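You operate a simulated robot arm through the tools that you are given. There is no shell and no other tool.

Carry out the task below with a simulated robot arm. There is one attempt and no reset: what you move stays moved.

TASK
Let the hot plate cool and rub the glue smear off it.
Fine: switch it off, move its heel lift to the dark board, wait till the red lamp is out, use the felt block and set it back. Set down upright: felt block. What is to be rubbed or washed off counts as gone when no trace of it is left.

It is judged by the outcome, as a careful person would: the job done as asked, and still so three seconds after it is handed in. It fails if anything else is knocked over, pushed out of place, dropped, spilled or broken.

THE ROBOT
A 7-joint arm with a fingered hand, fixed in place. Base frame: the origin is on the floor under the middle of its stand, x ahead of it, y to its left, z up; the work surface is at about z = 0.86. Units: m, degrees, N and s.
With the tool pointing down near the work surface it reaches from about 0.2 to 0.76 m from the base axis. Its first joint turns from -166.0 to 166.0 degrees. Payload 4 kg.
The TCP is the grasp point between the finger pads, 0.028 m short of the fingertips. In the tool frame z runs along the fingers and y along their closing line. The gripper opens to 0.168 m; its body begins 0.079 m behind the TCP. The gripper is a hand of 4 fingers: y runs from the thumb to the fingers, the wrist lies at [0, 0, -0.249] in the tool frame, and closing takes about 1.5 s.
Orientation is told as [roll, pitch, yaw] about the base's x, y, z axes, in that order, counted from this pose: with the fingers straight down and closing along the base's y, the tool's x points along the base's -x, its y along +y and its z along -z.

THE INTERFACE
- The arm moves only by the tool send_rows. Its argument "targets" is a list of rows, each an object of numbers (a shift or turn left out is 0, a gripper value left out holds the last): "x", "y", "z": the shift along the base's x, y, z in m; "wx", "wy", "wz": the turn, a rotation vector about the base's x, y, z in degrees. In form: [{"x": .., "y": .., "z": .., "wx": .., "wy": .., "wz": ..}, ...]. A call has 1 to 20 rows; each row shifts and turns the commanded pose from where the row before left it. "jaw" is the finger opening in m, from 0 to 0.168, set as the call begins (left out, the last holds). Rows are played at 5 a second. More than 0.05 m and 8.6 degrees between two rows, or a gripper value outside its range, and nothing of the call is played. A pose out of reach is approached as far as the arm can. The call stops where the force on the tool passes 90 N (or 10 N more than at its start, if that is more) or the arm is blocked; 0.2 s more then pass. Each finger travels about 0.153 m/s and halts on what it meets, pressing with about 26 N; the grip force reading is that of the motor and also rises with nothing between the fingers. The clock runs only during rows and for 0.2 s after the last one: add rows that do not move to give the fingers time. The reply holds the time, the measured pose of the TCP, the force on the tool along the base axes, the opening and the grip force, in the units named above and with some noise, with the torque about the TCP (base axes, N m) and any sound that the robot's microphone picked up, and new pictures: "views" is both (left out), scene, wrist or none.
- Cameras (640 x 400 px; columns grow to the right, rows downward): "scene" is fixed at [0.2154, 0.6506, 1.6685]; the picture's right is [-0.72, -0.69, 0.00], its down [-0.60, 0.63, -0.49] and it looks along [0.34, -0.35, -0.87] (base axes); focal length 349 px, centre (320, 200). "wrist" rides on the gripper at [0.06, -0.06, -0.11] in the tool frame; the picture's right is [0.71, 0.71, 0.00], its down [-0.56, 0.56, -0.61] and it looks along [-0.43, 0.43, 0.79] (tool axes); focal length 265 px, centre (320, 200). There is no depth. A picture from a camera that has moved, and an enlarged one, comes with that camera's place and axes in the base frame and with its lens. The place of the scene camera against the robot may be out by one fixed shift of up to 0.012 m in any direction.
- lift_body(by): slides the trunk up (or, below 0, down) by that many m; the arm rides with it, the base frame stays. It gives what a move gives, with no picture.
- finger_targets(finger1, finger2, finger3, thumb_bend): sets how far each is bent, from 0 (flat) to 100 (curled in); at 30 the hand is open as for a grip, at 70 the pads meet at the TCP. One left out holds its place. A second passes; each finger stops where it meets its share of the squeeze, and holds until it gets a number again. A gripper value or a shape takes the hand back. It gives what a move gives, with no picture; readings hold the bend of each and the force on the fingers (four entries, about 0 where the hand has none), thumb and palm.
- set_grasp(shape): the hand has 4 fingers and takes this shape, open, in about a second: jaw (thumb against the fingers, like two jaws); tri (thumb and two fingers); tip (a fingertip pinch); poke (one finger out to press); point (the index stretched); flat (the hand flat); cup (the hand cupped); fist (a fist). The gripper value then closes the fingers along that shape, each until it touches; the sizes above hold for jaw. It gives what a move gives, with no picture.
- inspect(camera, box): a new picture of the part [left, top, right, bottom] of that camera's present view, enlarged. It takes no simulated time.
- close_job(): hands the job in; it is judged then, once.

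Nothing tells you positions but the pictures and the camera data. Unless the task says otherwise, let go and move clear before handing in.

The tools are called as a command line: name --argument value ..., lists and objects as JSON in quotes. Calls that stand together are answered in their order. send_rows: Moves the arm, as the interface text tells. Its arguments: {"type":"object","properties":{"targets":{"type":"array"},"jaw":{"type":"number"},"views":{"type":"string","enum":["both","scene","wrist","none"]}},"required":["targets"]} The other tools are called the same way: lift_body (by) moves the trunk up or down; set_grasp (shape) gives the hand a shape; finger_targets (finger1, finger2, finger3, thumb_bend) moves the fingers one by one; inspect (camera, box) takes an enlarged picture of a part of a camera's view; close_job () hands the job in.

At the start:

```text
time_s: 0.0
tool_pos: [0.4106, 0.1189, 1.1428]
orientation: [0.0, 0.0, -0.1]
contact_force: [0.3, 0.9, 0.6]
ft_torque: [0.0, 0.01, -0.01]
gripper_width: 0.168
grasp_force: 0.0
shape: jaw
bend: [30.0, 30.0, 30.0, 30.0]
finger forces: [0.1, 0.1, 0.1, 0.0, 0.1, 0.0]
trunk travel left (down, up): [-0.525, 0.065]
```

scene: 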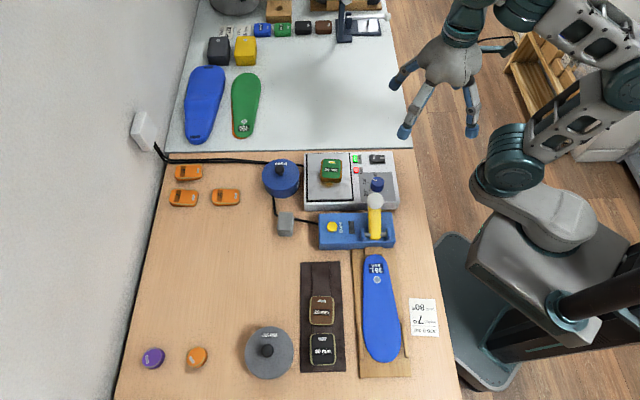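
wrist: 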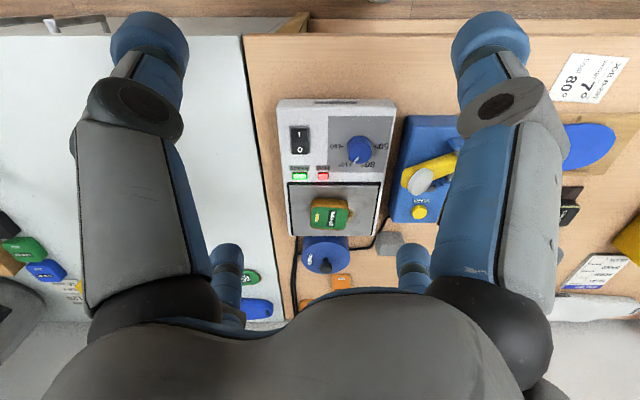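

I see a bench with a grey hot plate (green block on it, a rocker switch, blue knob, red and green lamps), a blue tool beside it, a dark board with two blocks and various other items. I'll enlarge the pictures first to identify things.

inspect --camera "scene" --box '[260, 140, 420, 260]'

inspect --camera "scene" --box '[240, 240, 460, 390]'

inspect --camera "scene" --box '[160, 0, 420, 150]'

inspect --camera "wrist" --box '[260, 80, 420, 280]'

inspect --camera "scene" --box '[120, 140, 280, 390]'

```text
3.33 times, centred on (340, 200) of scene
camera zoom: at [0.2154, 0.6506, 1.6685], right [-0.72, -0.69, 0.0], down [-0.6, 0.63, -0.49], along [0.34, -0.35, -0.87], focal length 1163 px, centre (253, 200)
```

zoom: 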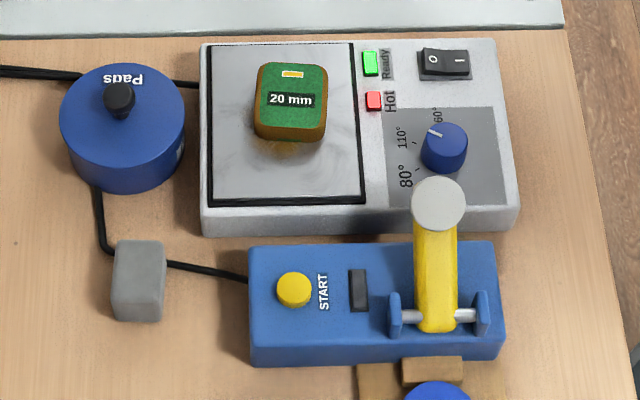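

```text
2.67 times, centred on (350, 315) of scene
camera zoom: at [0.2154, 0.6506, 1.6685], right [-0.72, -0.69, 0.0], down [-0.6, 0.63, -0.49], along [0.34, -0.35, -0.87], focal length 931 px, centre (240, -107)
```

zoom: 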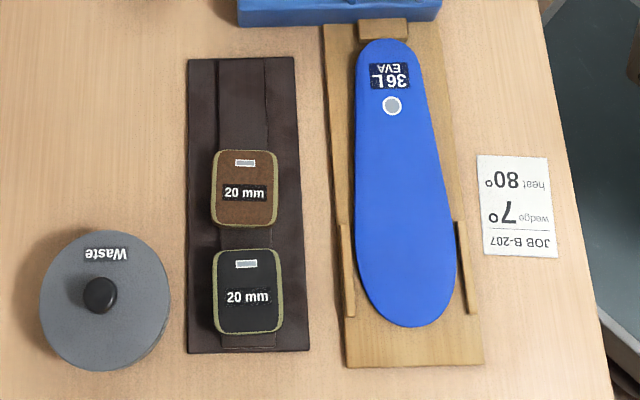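

```text
2.46 times, centred on (290, 75) of scene
camera zoom: at [0.2154, 0.6506, 1.6685], right [-0.72, -0.69, 0.0], down [-0.6, 0.63, -0.49], along [0.34, -0.35, -0.87], focal length 859 px, centre (394, 508)
```

zoom: 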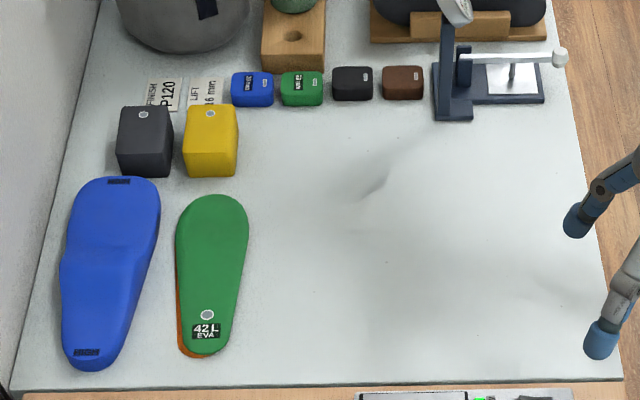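

```text
2.00 times, centred on (340, 180) of wrist
camera zoom: at [0.3498, 0.0582, 1.2508], right [-0.71, 0.71, 0.0], down [0.56, 0.56, 0.61], along [0.43, 0.43, -0.79], focal length 531 px, centre (280, 240)
```

zoom: 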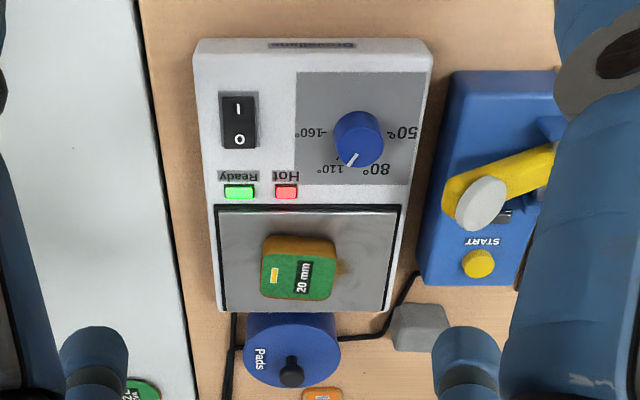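

```text
1.60 times, centred on (200, 265) of scene
camera zoom: at [0.2154, 0.6506, 1.6685], right [-0.72, -0.69, 0.0], down [-0.6, 0.63, -0.49], along [0.34, -0.35, -0.87], focal length 558 px, centre (512, 96)
```

zoom: 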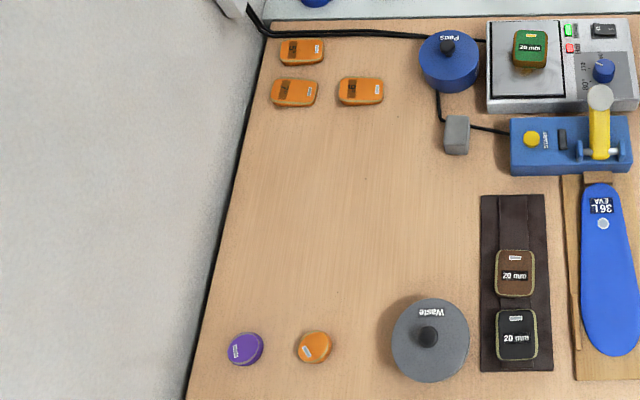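

The hot plate has its switch, Ready and Hot lamps and the green 20 mm heel lift with a brown smear by it. I need to be sure which object is the felt block, so I'm looking closer at the small grey block and the others.

inspect --camera "scene" --box '[265, 205, 325, 243]'

inspect --camera "wrist" --box '[350, 220, 430, 270]'

inspect --camera "scene" --box '[195, 15, 275, 75]'

inspect --camera "scene" --box '[300, 145, 400, 215]'

inspect --camera "scene" --box '[200, 0, 420, 50]'

inspect --camera "wrist" --box '[500, 40, 640, 300]'

```text
10.53 times, centred on (295, 224) of scene
camera zoom: at [0.2154, 0.6506, 1.6685], right [-0.72, -0.69, 0.0], down [-0.6, 0.63, -0.49], along [0.34, -0.35, -0.87], focal length 3674 px, centre (583, -53)
```

zoom: 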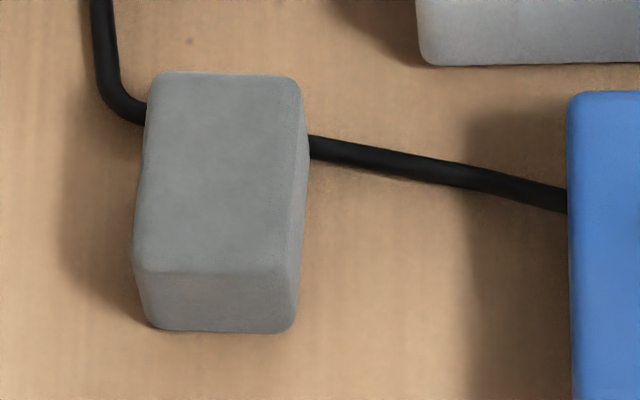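

```text
8.00 times, centred on (390, 245) of wrist
camera zoom: at [0.3498, 0.0582, 1.2508], right [-0.71, 0.71, 0.0], down [0.56, 0.56, 0.61], along [0.43, 0.43, -0.79], focal length 2123 px, centre (-240, -160)
```

zoom: 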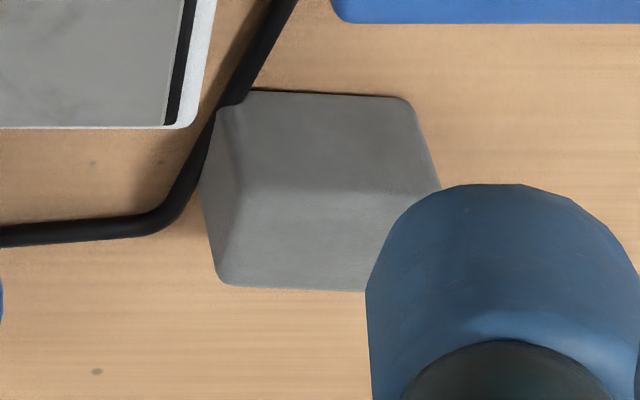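

```text
6.67 times, centred on (235, 45) of scene
camera zoom: at [0.2154, 0.6506, 1.6685], right [-0.72, -0.69, 0.0], down [-0.6, 0.63, -0.49], along [0.34, -0.35, -0.87], focal length 2327 px, centre (887, 1233)
```

zoom: 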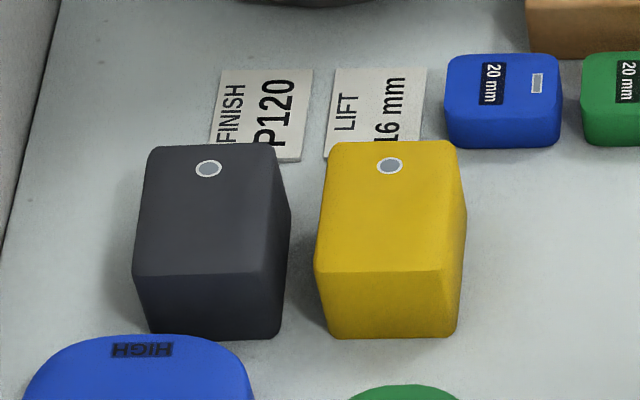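

```text
5.71 times, centred on (350, 180) of scene
camera zoom: at [0.2154, 0.6506, 1.6685], right [-0.72, -0.69, 0.0], down [-0.6, 0.63, -0.49], along [0.34, -0.35, -0.87], focal length 1994 px, centre (149, 314)
```

zoom: 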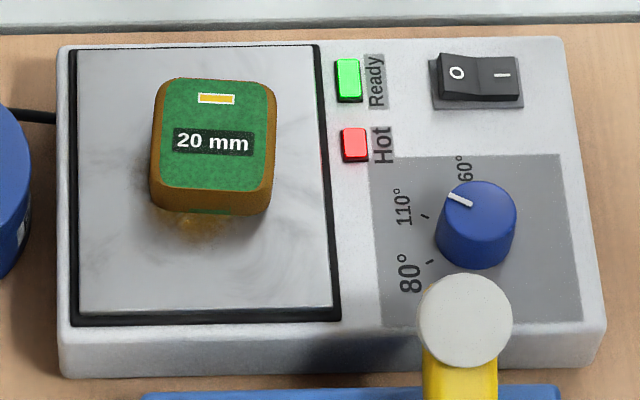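

```text
2.91 times, centred on (310, 25) of scene
camera zoom: at [0.2154, 0.6506, 1.6685], right [-0.72, -0.69, 0.0], down [-0.6, 0.63, -0.49], along [0.34, -0.35, -0.87], focal length 1015 px, centre (349, 709)
```

zoom: 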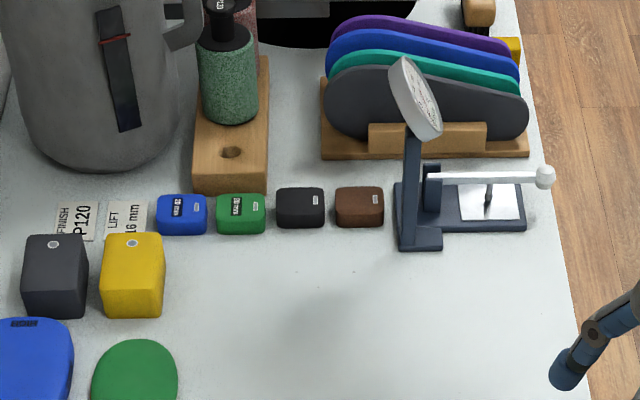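

```text
1.54 times, centred on (570, 170) of wrist
camera zoom: at [0.3498, 0.0582, 1.2508], right [-0.71, 0.71, 0.0], down [0.56, 0.56, 0.61], along [0.43, 0.43, -0.79], focal length 408 px, centre (-65, 246)
```

zoom: 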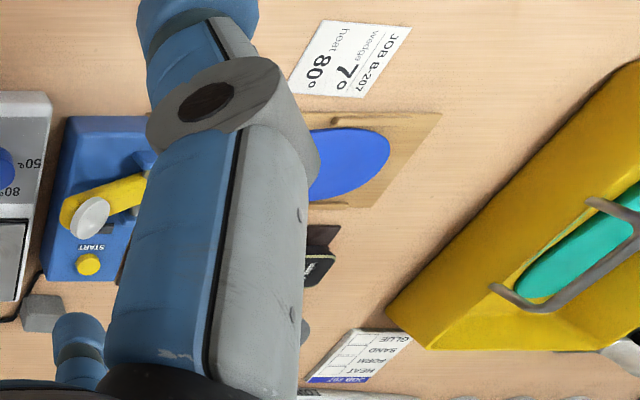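

The small grey cuboid beside the cable (about x 0.54, y 0.44) looks like felt, but I want a better survey before touching anything. I'll raise the hand and move left to look around with the wrist camera.

send_rows --targets '[{"y": 0.04, "z": 0.03}, {"y": 0.04, "z": 0.03}, {"y": 0.04, "z": 0.03}, {"y": 0.04, "z": 0.02}, {"y": 0.04}]' --views "both"

```text
time_s: 1.2
tool_pos: [0.3999, 0.2899, 1.2087]
orientation: [0.1, -0.1, 0.1]
contact_force: [0.9, 0.5, 0.5]
ft_torque: [-0.01, 0.02, 0.01]
gripper_width: 0.1679
grasp_force: 0.0
shape: jaw
bend: [30.0, 30.0, 30.0, 30.0]
finger forces: [0.1, 0.0, 0.0, 0.1, 0.0, 0.1]
out of reach, approached as far as the arm can: row 3, 4, 5
trunk travel left (down, up): [-0.525, 0.065]
camera wrist: at [0.3393, 0.2327, 1.3171], right [-0.71, 0.71, 0.0], down [0.56, 0.56, 0.62], along [0.44, 0.44, -0.79], focal length 265 px, centre (320, 200)
```

scene: 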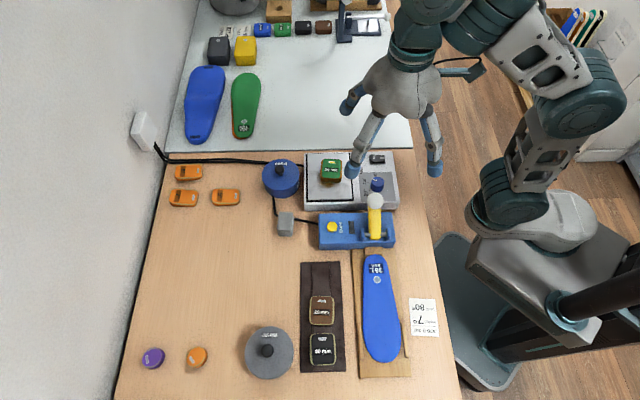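
wrist: 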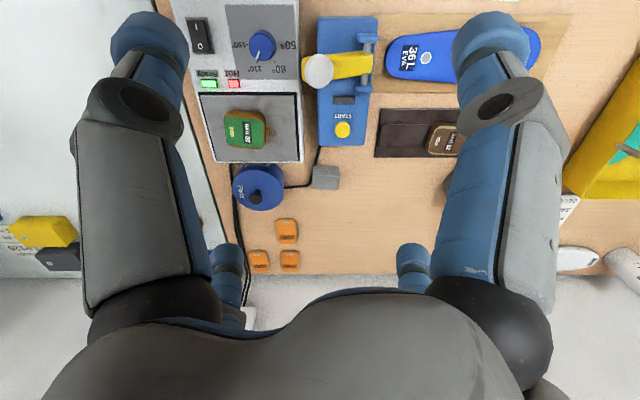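

The grey cuboid stands near the cable between the Pads jar and the blue device. I'm enlarging it again from this angle.

inspect --camera "wrist" --box '[220, 130, 380, 230]'

inspect --camera "wrist" --box '[190, 70, 310, 170]'

inspect --camera "wrist" --box '[540, 60, 640, 280]'

```text
4.00 times, centred on (300, 180) of wrist
camera zoom: at [0.3393, 0.2327, 1.3171], right [-0.71, 0.71, 0.0], down [0.56, 0.56, 0.62], along [0.44, 0.44, -0.79], focal length 1062 px, centre (400, 280)
```

zoom: 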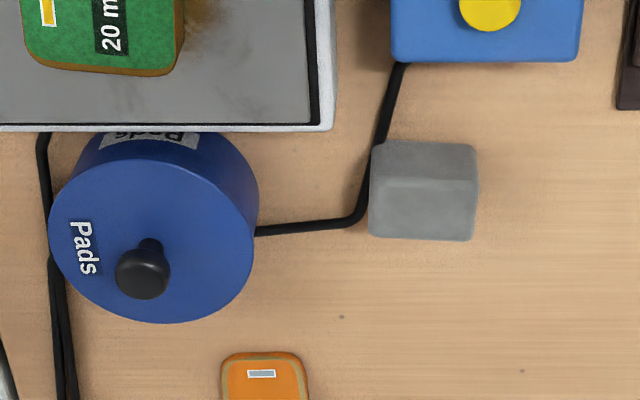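

```text
4.00 times, centred on (250, 120) of wrist
camera zoom: at [0.3393, 0.2327, 1.3171], right [-0.71, 0.71, 0.0], down [0.56, 0.56, 0.62], along [0.44, 0.44, -0.79], focal length 1062 px, centre (600, 520)
```

zoom: 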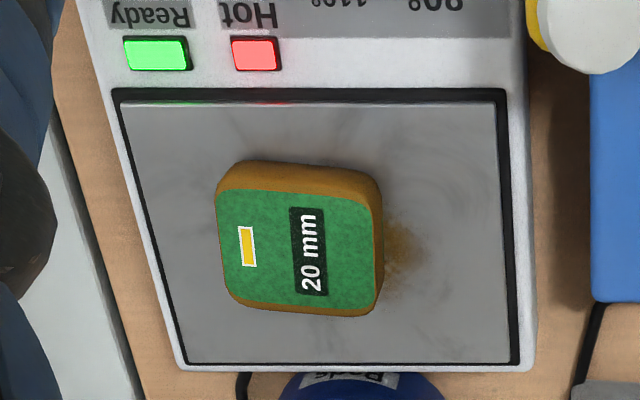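

```text
1.82 times, centred on (590, 170) of wrist
camera zoom: at [0.3393, 0.2327, 1.3171], right [-0.71, 0.71, 0.0], down [0.56, 0.56, 0.62], along [0.44, 0.44, -0.79], focal length 483 px, centre (-171, 254)
```

zoom: 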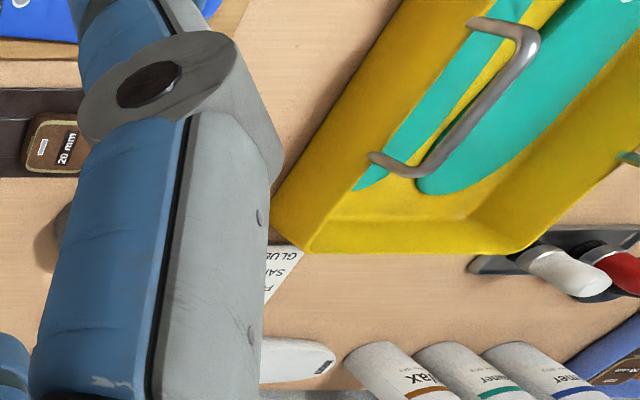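

The bench continues to the robot's left (yellow tray, bottles), so I'll turn the hand about 50° to view that side before settling on the felt block.

send_rows --targets '[{"wz": 8.5}, {"wz": 8.5}, {"wz": 8.5}, {"wz": 8.5}, {"wz": 8.5}, {"wz": 8.5}]' --views "wrist"

```text
time_s: 2.6
tool_pos: [0.3992, 0.2911, 1.2067]
orientation: [0.0, 0.0, 51.1]
contact_force: [-0.3, 0.4, 0.0]
ft_torque: [-0.01, -0.03, -0.01]
gripper_width: 0.168
grasp_force: 0.1
shape: jaw
bend: [30.0, 30.0, 30.0, 30.0]
finger forces: [0.0, 0.0, 0.1, 0.1, 0.1, 0.1]
trunk travel left (down, up): [-0.525, 0.065]
camera wrist: at [0.4086, 0.2072, 1.3157], right [-0.99, -0.11, 0.0], down [-0.08, 0.78, 0.61], along [-0.07, 0.61, -0.79], focal length 265 px, centre (320, 200)
```

wrist: 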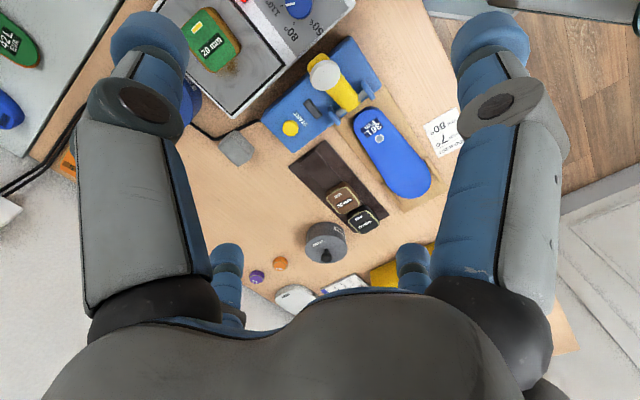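

I can see more objects at the far left end but the hand hides some. Tilting the view upward to see that end of the bench.

send_rows --targets '[{"wx": -8, "wy": -1}, {"wx": -8, "wy": -1}, {"wx": -8, "wy": -1}, {"wx": -8, "wy": -1}]' --views "wrist"

```text
time_s: 3.6
tool_pos: [0.3791, 0.2021, 1.1597]
orientation: [-14.9, 13.5, 49.1]
contact_force: [-0.3, 0.0, 0.1]
ft_torque: [0.01, -0.07, 0.0]
gripper_width: 0.1679
grasp_force: 0.0
shape: jaw
bend: [30.0, 30.0, 30.0, 30.0]
finger forces: [0.0, 0.0, 0.0, 0.0, 0.1, 0.0]
out of reach, approached as far as the arm can: row 1, 2, 3, 4
trunk travel left (down, up): [-0.525, 0.065]
camera wrist: at [0.3831, 0.1608, 1.291], right [-0.99, -0.1, -0.01], down [-0.1, 0.95, 0.31], along [-0.02, 0.31, -0.95], focal length 265 px, centre (320, 200)
```

wrist: 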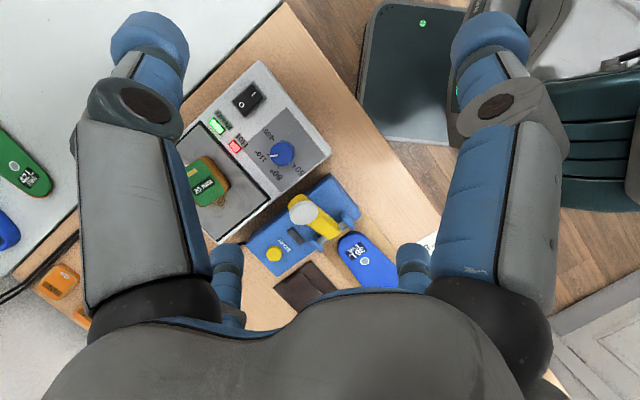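

The picture is inverted relative to what I assumed (image down is farther away). I'll tilt the other way to see the left end.

send_rows --targets '[{"wx": 8, "wy": 1}, {"wx": 8, "wy": 1}, {"wx": 8, "wy": 1}, {"wx": 8, "wy": 1}, {"wx": 8, "wy": 1}, {"wx": 8, "wy": 1}]' --views "wrist"

```text
time_s: 5.0
tool_pos: [0.3791, 0.2055, 1.2007]
orientation: [21.1, -19.1, 47.2]
contact_force: [-1.2, 1.5, 0.2]
ft_torque: [-0.16, -0.09, -0.02]
gripper_width: 0.168
grasp_force: 0.0
shape: jaw
bend: [30.0, 30.0, 30.0, 30.0]
finger forces: [0.0, 0.0, 0.0, 0.1, 0.0, 0.0]
out of reach, approached as far as the arm can: row 5, 6
trunk travel left (down, up): [-0.525, 0.065]
camera wrist: at [0.3915, 0.0805, 1.256], right [-0.99, -0.1, 0.01], down [-0.03, 0.4, 0.91], along [-0.1, 0.91, -0.41], focal length 265 px, centre (320, 200)
```

wrist: 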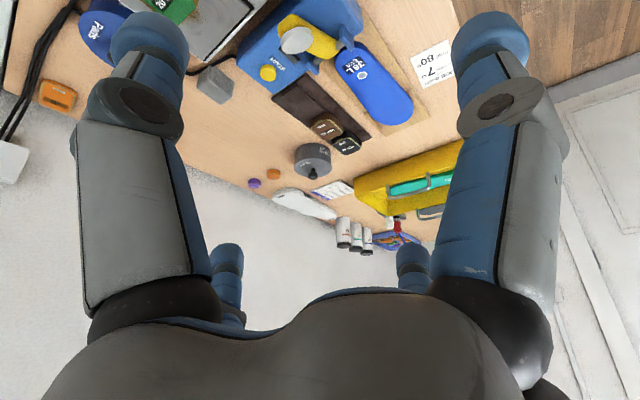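

inspect --camera "wrist" --box '[230, 120, 480, 270]'

inspect --camera "wrist" --box '[180, 50, 280, 115]'

```text
2.56 times, centred on (355, 195) of wrist
camera zoom: at [0.3915, 0.0805, 1.256], right [-0.99, -0.1, 0.01], down [-0.03, 0.4, 0.91], along [-0.1, 0.91, -0.41], focal length 679 px, centre (230, 213)
```

zoom: 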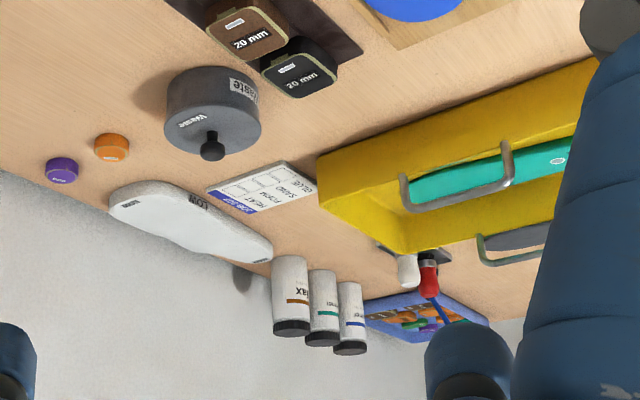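

```text
6.15 times, centred on (230, 82) of wrist
camera zoom: at [0.3915, 0.0805, 1.256], right [-0.99, -0.1, 0.01], down [-0.03, 0.4, 0.91], along [-0.1, 0.91, -0.41], focal length 1633 px, centre (874, 923)
```

zoom: 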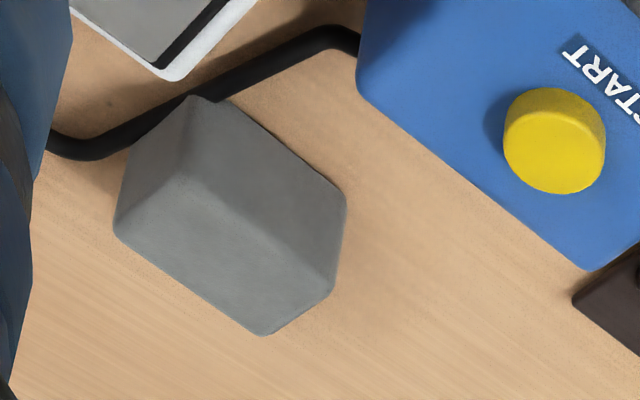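

I take the small grey cuboid as the felt block; nothing else fits. Now I straighten the hand to point down and form the poke shape to press the switch's "O" side.

send_rows --targets '[{"wx": -7, "wy": -1, "y": -0.02}, {"wx": -7, "wy": -1, "y": -0.02}, {"wx": -7, "wy": -1, "y": -0.02, "z": -0.02}, {"wx": -7, "wy": -1, "y": -0.02, "z": -0.02}]' --views "none"

set_grasp --shape "poke"

send_rows --targets '[{"z": 0}]' --views "both"

```text
time_s: 6.0
tool_pos: [0.3788, 0.1235, 1.1596]
orientation: [-0.3, -0.5, 51.0]
contact_force: [0.0, 0.1, 0.5]
ft_torque: [0.02, -0.01, -0.01]
gripper_width: 0.1679
grasp_force: 0.1
shape: jaw
bend: [30.0, 30.0, 30.0, 30.0]
finger forces: [0.0, 0.1, 0.0, 0.0, 0.0, 0.0]
trunk travel left (down, up): [-0.525, 0.065]
```

```text
time_s: 6.9
tool_pos: [0.3791, 0.1232, 1.1604]
orientation: [-0.2, -0.6, 51.1]
contact_force: [0.1, 0.5, -0.3]
ft_torque: [0.0, -0.01, 0.01]
gripper_width: 0.0
grasp_force: 0.2
shape: poke
bend: [100.0, 100.0, 100.0, 70.0]
finger forces: [0.1, 0.0, 0.1, 0.0, 0.0, 0.0]
trunk travel left (down, up): [-0.525, 0.065]
```

```text
time_s: 7.3
tool_pos: [0.3798, 0.1231, 1.1602]
orientation: [-0.3, -0.5, 51.1]
contact_force: [-0.1, 0.0, 0.1]
ft_torque: [-0.01, -0.04, -0.01]
gripper_width: 0.0002
grasp_force: 0.1
shape: poke
bend: [100.0, 100.0, 100.0, 70.0]
finger forces: [0.0, 0.0, 0.1, 0.1, 0.1, 0.0]
trunk travel left (down, up): [-0.525, 0.065]
camera wrist: at [0.3876, 0.0386, 1.2683], right [-0.99, -0.11, -0.01], down [-0.09, 0.78, 0.62], along [-0.06, 0.61, -0.79], focal length 265 px, centre (320, 200)
```

scene: 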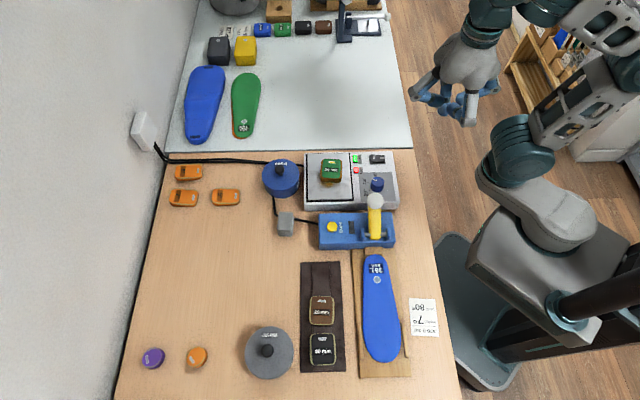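
wrist: 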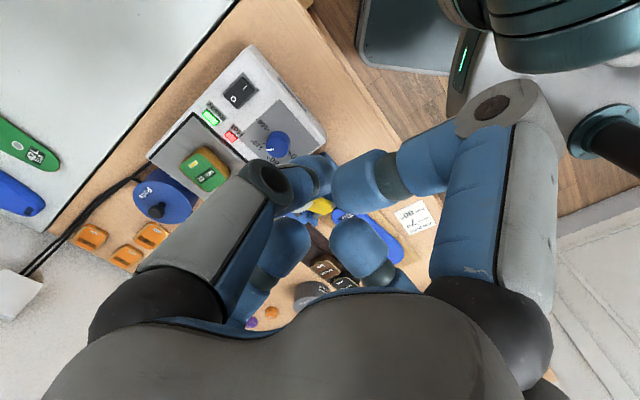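

The hand has formed the poke shape; I'm zooming in to find which digit sticks out and where its tip is.

inspect --camera "scene" --box '[390, 30, 530, 140]'

inspect --camera "wrist" --box '[180, 90, 500, 340]'

```text
3.64 times, centred on (460, 85) of scene
camera zoom: at [0.2154, 0.6506, 1.6685], right [-0.72, -0.69, 0.0], down [-0.6, 0.63, -0.49], along [0.34, -0.35, -0.87], focal length 1269 px, centre (-189, 618)
```

zoom: 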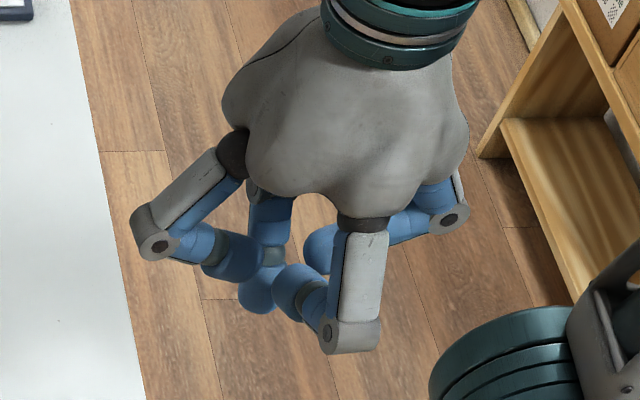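

```text
1.60 times, centred on (340, 215) of wrist
camera zoom: at [0.3876, 0.0386, 1.2683], right [-0.99, -0.11, -0.01], down [-0.09, 0.78, 0.62], along [-0.06, 0.61, -0.79], focal length 425 px, centre (288, 176)
```

zoom: 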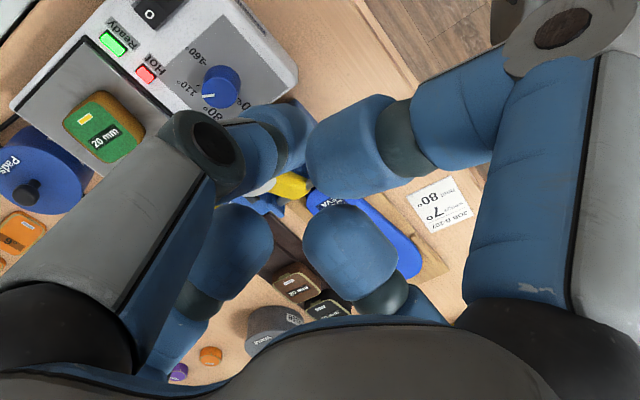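

The extended digit is the thumb, with its tip straight below the TCP by about 28 mm. I take the "O" half of the rocker to be near (0.493, 0.156, 0.91) and move the tip above it.

send_rows --targets '[{"x": 0.0226, "y": 0.0066, "z": -0.034}, {"x": 0.0226, "y": 0.0066, "z": -0.034}, {"x": 0.0226, "y": 0.0066, "z": -0.034}, {"x": 0.0226, "y": 0.0066, "z": -0.034}, {"x": 0.0226, "y": 0.0066, "z": -0.034}]' --views "both"

inspect --camera "scene" --box '[300, 100, 440, 210]'

inspect --camera "wrist" --box '[180, 60, 460, 240]'

```text
time_s: 8.5
tool_pos: [0.4917, 0.1559, 0.9905]
orientation: [-0.3, -0.5, 51.1]
contact_force: [0.6, 0.1, 0.0]
ft_torque: [-0.02, 0.01, 0.02]
gripper_width: 0.0
grasp_force: 0.0
shape: poke
bend: [100.0, 100.0, 100.0, 70.0]
finger forces: [0.0, 0.1, 0.1, 0.1, 0.0, 0.0]
trunk travel left (down, up): [-0.525, 0.065]
camera wrist: at [0.5004, 0.0717, 1.0983], right [-0.99, -0.11, -0.01], down [-0.09, 0.78, 0.62], along [-0.06, 0.61, -0.79], focal length 265 px, centre (320, 200)
```

scene: 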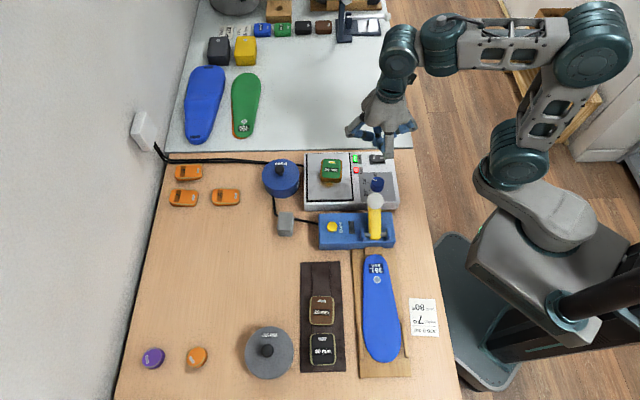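
wrist: 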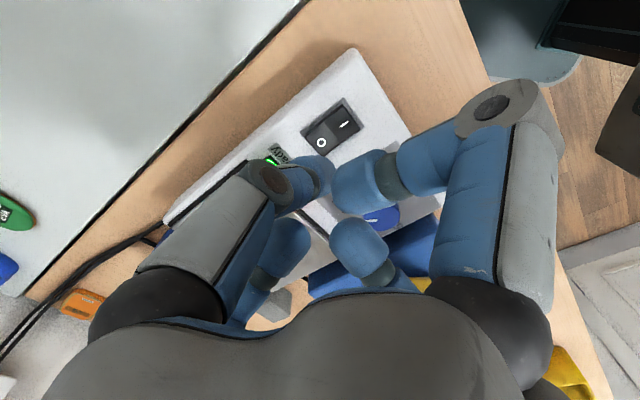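

```text
3.64 times, centred on (370, 155) of scene
camera zoom: at [0.2154, 0.6506, 1.6685], right [-0.72, -0.69, 0.0], down [-0.6, 0.63, -0.49], along [0.34, -0.35, -0.87], focal length 1269 px, centre (138, 364)
```

zoom: 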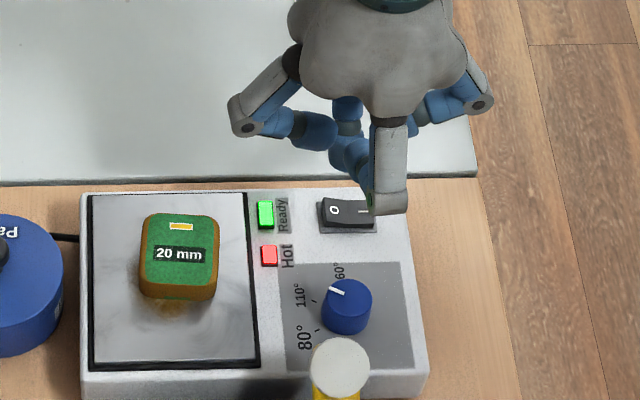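

```text
2.22 times, centred on (320, 150) of wrist
camera zoom: at [0.5004, 0.0717, 1.0983], right [-0.99, -0.11, -0.01], down [-0.09, 0.78, 0.62], along [-0.06, 0.61, -0.79], focal length 590 px, centre (320, 311)
```

zoom: 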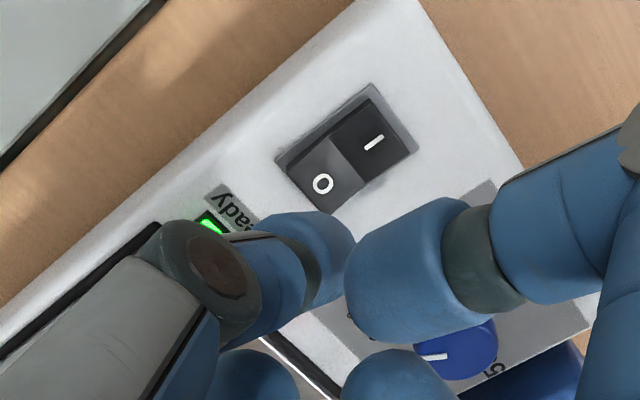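

The tip is right beside the O half in the wrist view; refined O position is about (0.491, 0.160). I shift slightly and descend to just above it.

send_rows --targets '[{"x": -0.0005, "y": 0.0045, "z": -0.012}, {"z": -0.012}, {"z": -0.01}]' --views "both"

inspect --camera "wrist" --box '[200, 80, 440, 230]'

inspect --camera "scene" --box '[330, 110, 430, 190]'

```text
time_s: 9.3
tool_pos: [0.4921, 0.1599, 0.9567]
orientation: [-0.3, -0.5, 51.1]
contact_force: [0.4, -0.9, 0.6]
ft_torque: [0.0, 0.0, 0.01]
gripper_width: 0.0
grasp_force: 0.1
shape: poke
bend: [100.0, 100.0, 100.0, 70.0]
finger forces: [0.1, 0.1, 0.1, 0.0, 0.0, 0.1]
trunk travel left (down, up): [-0.525, 0.065]
camera wrist: at [0.4997, 0.0766, 1.0644], right [-0.99, -0.11, -0.01], down [-0.09, 0.78, 0.62], along [-0.06, 0.61, -0.79], focal length 265 px, centre (320, 200)
```

scene: 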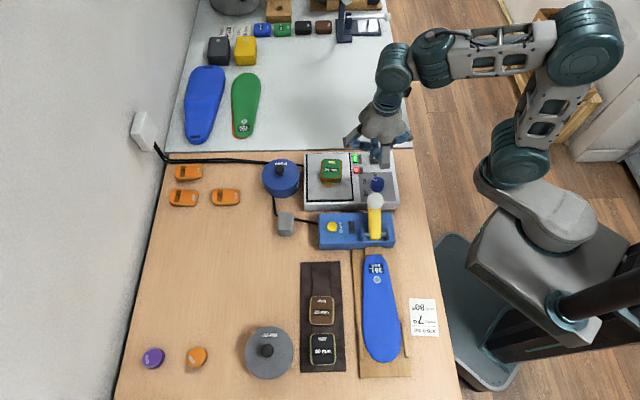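
wrist: 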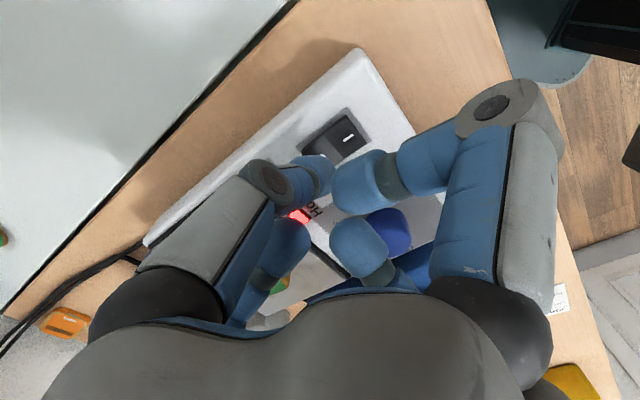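

```text
2.67 times, centred on (320, 155) of wrist
camera zoom: at [0.4997, 0.0766, 1.0644], right [-0.99, -0.11, -0.01], down [-0.09, 0.78, 0.62], along [-0.06, 0.61, -0.79], focal length 708 px, centre (320, 320)
```

zoom: 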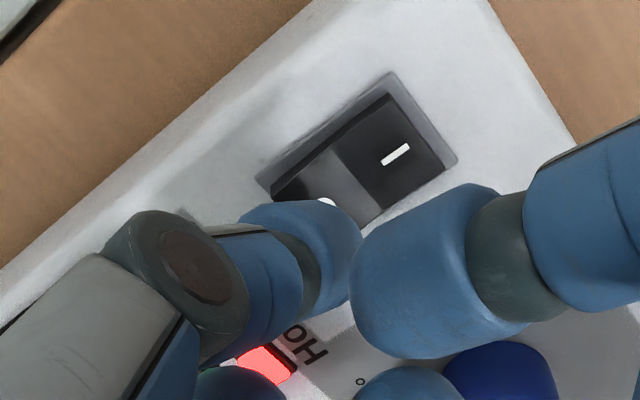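

```text
5.00 times, centred on (380, 150) of scene
camera zoom: at [0.2154, 0.6506, 1.6685], right [-0.72, -0.69, 0.0], down [-0.6, 0.63, -0.49], along [0.34, -0.35, -0.87], focal length 1745 px, centre (20, 450)
```

zoom: 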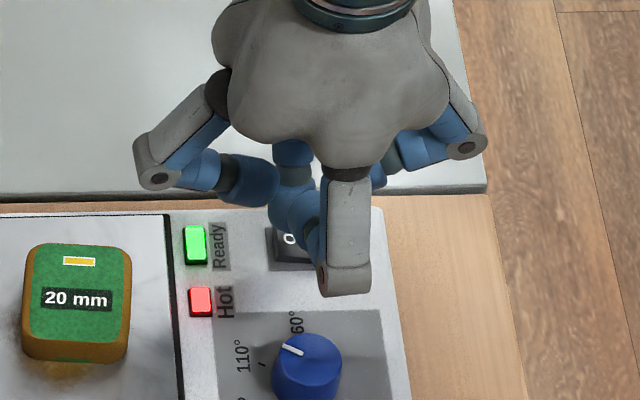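

The tip is lined up over the O mark. I descend in small steps watching the force.

send_rows --targets '[{"z": -0.004}, {"z": -0.004}, {"z": -0.003}]' --views "none"

```text
time_s: 10.1
tool_pos: [0.4914, 0.1608, 0.9461]
orientation: [-0.2, -0.5, 51.1]
contact_force: [-0.4, 0.9, 0.7]
ft_torque: [-0.01, -0.02, 0.01]
gripper_width: 0.0001
grasp_force: 0.1
shape: poke
bend: [100.0, 100.0, 100.0, 70.0]
finger forces: [0.0, 0.0, 0.0, 0.0, 1.2, 0.1]
trunk travel left (down, up): [-0.525, 0.065]
```

The thumb has just touched (1.2 N). Pressing further in small steps.

send_rows --targets '[{"z": -0.002}, {"z": -0.002}]' --views "scene"

```text
time_s: 10.7
tool_pos: [0.4925, 0.16, 0.9435]
orientation: [-0.4, -0.8, 51.0]
contact_force: [0.9, -2.3, 20.4]
ft_torque: [-0.15, 0.05, -0.01]
gripper_width: 0.0
grasp_force: 0.1
shape: poke
bend: [100.0, 100.0, 100.0, 70.0]
finger forces: [0.0, 0.1, 0.0, 0.0, 21.1, 0.1]
trunk travel left (down, up): [-0.525, 0.065]
```

scene: 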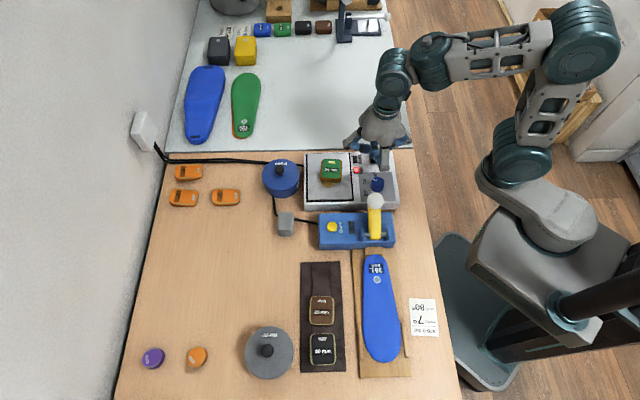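

The green lamp appears to be out, so the switch has probably tipped. I lift away and check.

send_rows --targets '[{"z": 0.006}, {"z": 0.03}, {"z": 0.04}, {"z": 0.04}]' --views "both"

inspect --camera "scene" --box '[300, 140, 410, 215]'

inspect --camera "wrist" --box '[180, 60, 460, 240]'

```text
time_s: 11.7
tool_pos: [0.4891, 0.1612, 1.057]
orientation: [-0.3, -0.5, 51.1]
contact_force: [0.2, 0.1, -0.4]
ft_torque: [-0.02, -0.01, 0.03]
gripper_width: 0.0
grasp_force: 0.1
shape: poke
bend: [100.0, 100.0, 100.0, 70.0]
finger forces: [0.0, 0.1, 0.1, 0.0, 0.0, 0.1]
trunk travel left (down, up): [-0.525, 0.065]
camera wrist: at [0.4979, 0.0756, 1.1652], right [-0.99, -0.11, -0.01], down [-0.09, 0.78, 0.62], along [-0.06, 0.61, -0.79], focal length 265 px, centre (320, 200)
```

scene: 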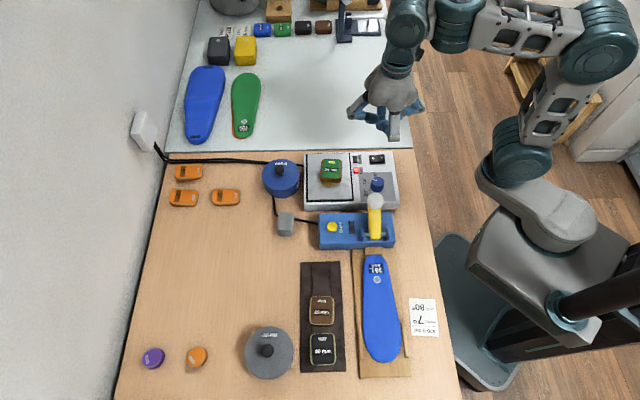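
wrist: 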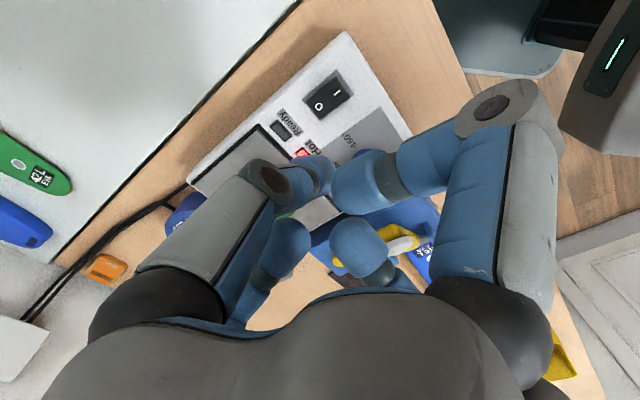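

```text
5.33 times, centred on (355, 178) of scene
camera zoom: at [0.2154, 0.6506, 1.6685], right [-0.72, -0.69, 0.0], down [-0.6, 0.63, -0.49], along [0.34, -0.35, -0.87], focal length 1861 px, centre (133, 320)
```

zoom: 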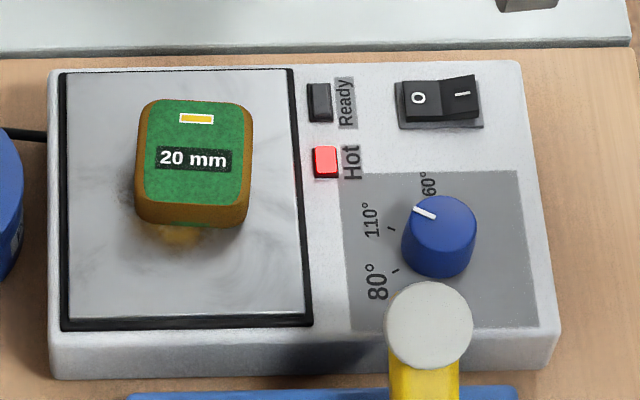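

```text
2.22 times, centred on (320, 150) of wrist
camera zoom: at [0.4979, 0.0756, 1.1652], right [-0.99, -0.11, -0.01], down [-0.09, 0.78, 0.62], along [-0.06, 0.61, -0.79], focal length 590 px, centre (320, 311)
```

zoom: 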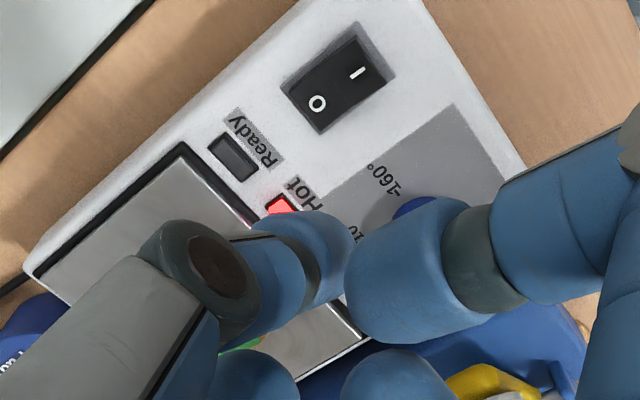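

The switch is off (Ready lamp out), and the Hot lamp is still red. Next I open the hand in jaw shape and move over the green lift, at about (0.544, 0.272), with the fingers aligned to its sides.

set_grasp --shape "jaw"

send_rows --targets '[{"x": 0.018, "y": 0.037, "wz": -4}, {"x": 0.018, "y": 0.037, "wz": -4}, {"x": 0.0185, "y": 0.037}, {"z": 0}]' --jaw 0.1 --views "both"

inspect --camera "scene" --box '[270, 90, 430, 210]'

inspect --camera "wrist" --box '[140, 0, 500, 250]'

```text
time_s: 12.6
tool_pos: [0.4899, 0.1609, 1.0568]
orientation: [-0.3, -0.5, 51.1]
contact_force: [-0.3, 0.3, -0.8]
ft_torque: [0.01, 0.0, 0.02]
gripper_width: 0.1678
grasp_force: 0.0
shape: jaw
bend: [30.0, 30.0, 30.0, 30.0]
finger forces: [0.0, 0.0, 0.0, 0.1, 0.1, 0.0]
trunk travel left (down, up): [-0.525, 0.065]
```

```text
time_s: 13.6
tool_pos: [0.5466, 0.2718, 1.0575]
orientation: [-0.3, -0.5, 43.0]
contact_force: [0.0, -0.4, -0.6]
ft_torque: [0.0, 0.03, -0.01]
gripper_width: 0.1005
grasp_force: 0.2
shape: jaw
bend: [30.0, 30.0, 30.0, 30.0]
finger forces: [0.1, 0.0, 0.1, 0.0, 0.0, 0.1]
trunk travel left (down, up): [-0.525, 0.065]
camera wrist: at [0.543, 0.186, 1.1653], right [-1.0, 0.03, -0.01], down [0.02, 0.79, 0.62], along [0.03, 0.62, -0.79], focal length 265 px, centre (320, 200)
```

scene: 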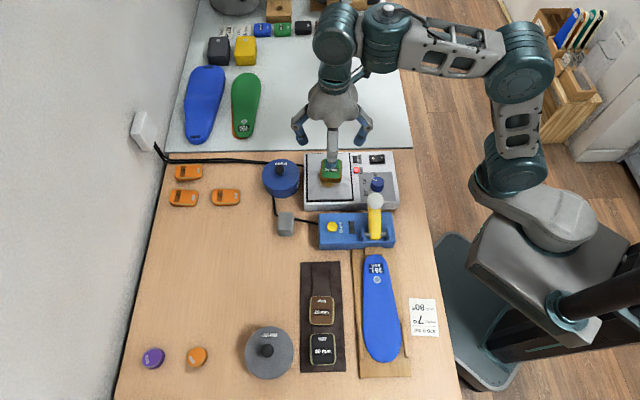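
wrist: 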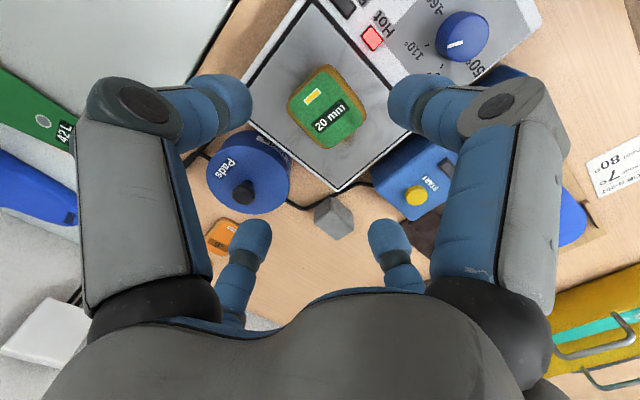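

```text
3.33 times, centred on (350, 150) of scene
camera zoom: at [0.2154, 0.6506, 1.6685], right [-0.72, -0.69, 0.0], down [-0.6, 0.63, -0.49], along [0.34, -0.35, -0.87], focal length 1163 px, centre (220, 367)
```

zoom: 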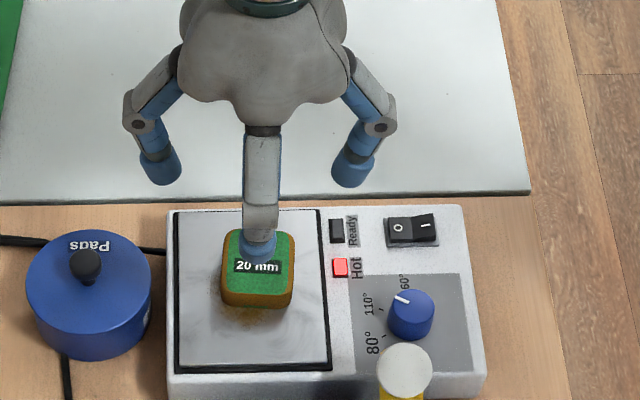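

```text
1.60 times, centred on (320, 125) of wrist
camera zoom: at [0.543, 0.186, 1.1653], right [-1.0, 0.03, -0.01], down [0.02, 0.79, 0.62], along [0.03, 0.62, -0.79], focal length 425 px, centre (320, 320)
```

zoom: 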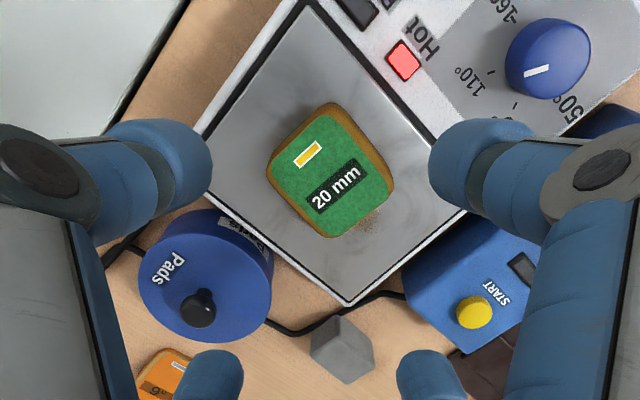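

The hand is nearly centred over the lift, which sits about 5 mm toward the robot from the TCP axis. I correct this and the small tilt, and lower with a narrower opening.

send_rows --targets '[{"x": -0.005, "y": -0.002, "wx": 0.3, "wy": 0.5}, {"z": -0.025}, {"z": -0.025}, {"z": -0.02}]' --jaw 0.09 --views "both"

inspect --camera "scene" --box '[270, 90, 430, 210]'

inspect --camera "wrist" --box '[140, 0, 500, 250]'

```text
time_s: 14.6
tool_pos: [0.5417, 0.2695, 0.9883]
orientation: [0.4, -0.3, 43.1]
contact_force: [-1.0, -0.7, 0.3]
ft_torque: [0.03, 0.0, 0.03]
gripper_width: 0.0906
grasp_force: 0.0
shape: jaw
bend: [32.0, 32.0, 32.0, 33.0]
finger forces: [0.0, 0.0, 0.0, 0.1, 0.0, 0.0]
trunk travel left (down, up): [-0.525, 0.065]
camera wrist: at [0.5386, 0.1846, 1.0962], right [-1.0, 0.03, 0.0], down [0.03, 0.78, 0.62], along [0.02, 0.62, -0.78], focal length 265 px, centre (320, 200)
```

scene: 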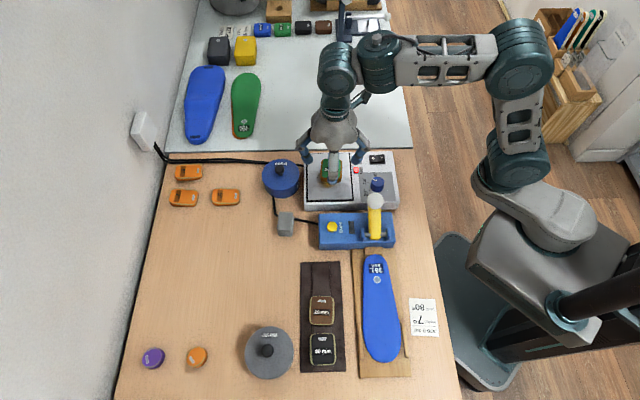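
wrist: 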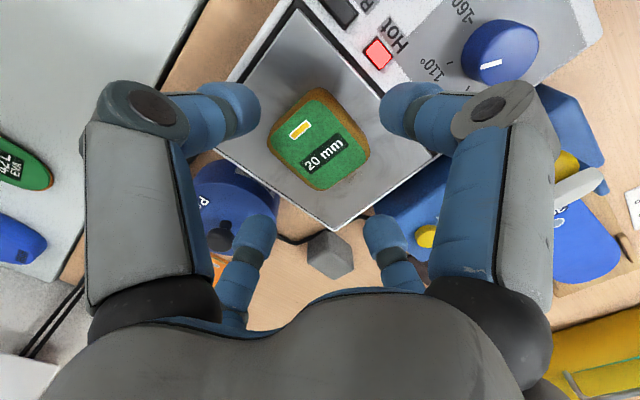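

```text
3.33 times, centred on (350, 150) of scene
camera zoom: at [0.2154, 0.6506, 1.6685], right [-0.72, -0.69, 0.0], down [-0.6, 0.63, -0.49], along [0.34, -0.35, -0.87], focal length 1163 px, centre (220, 367)
```

zoom: 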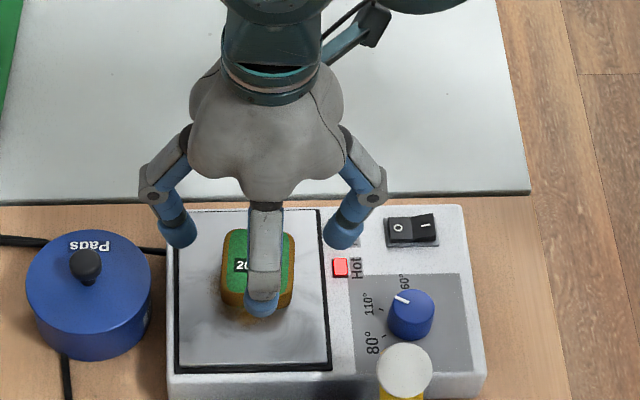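

```text
1.60 times, centred on (320, 125) of wrist
camera zoom: at [0.5386, 0.1846, 1.0962], right [-1.0, 0.03, 0.0], down [0.03, 0.78, 0.62], along [0.02, 0.62, -0.78], focal length 425 px, centre (320, 320)
```

zoom: 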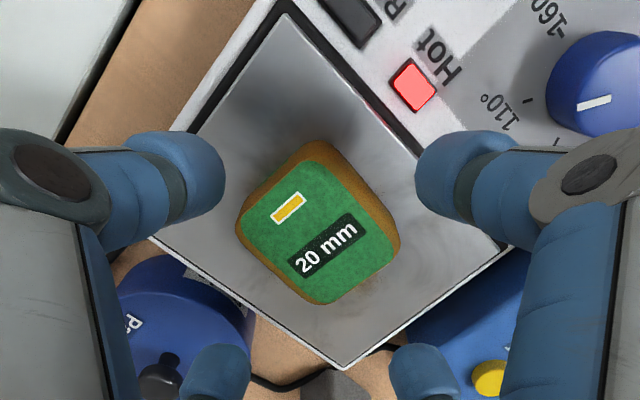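

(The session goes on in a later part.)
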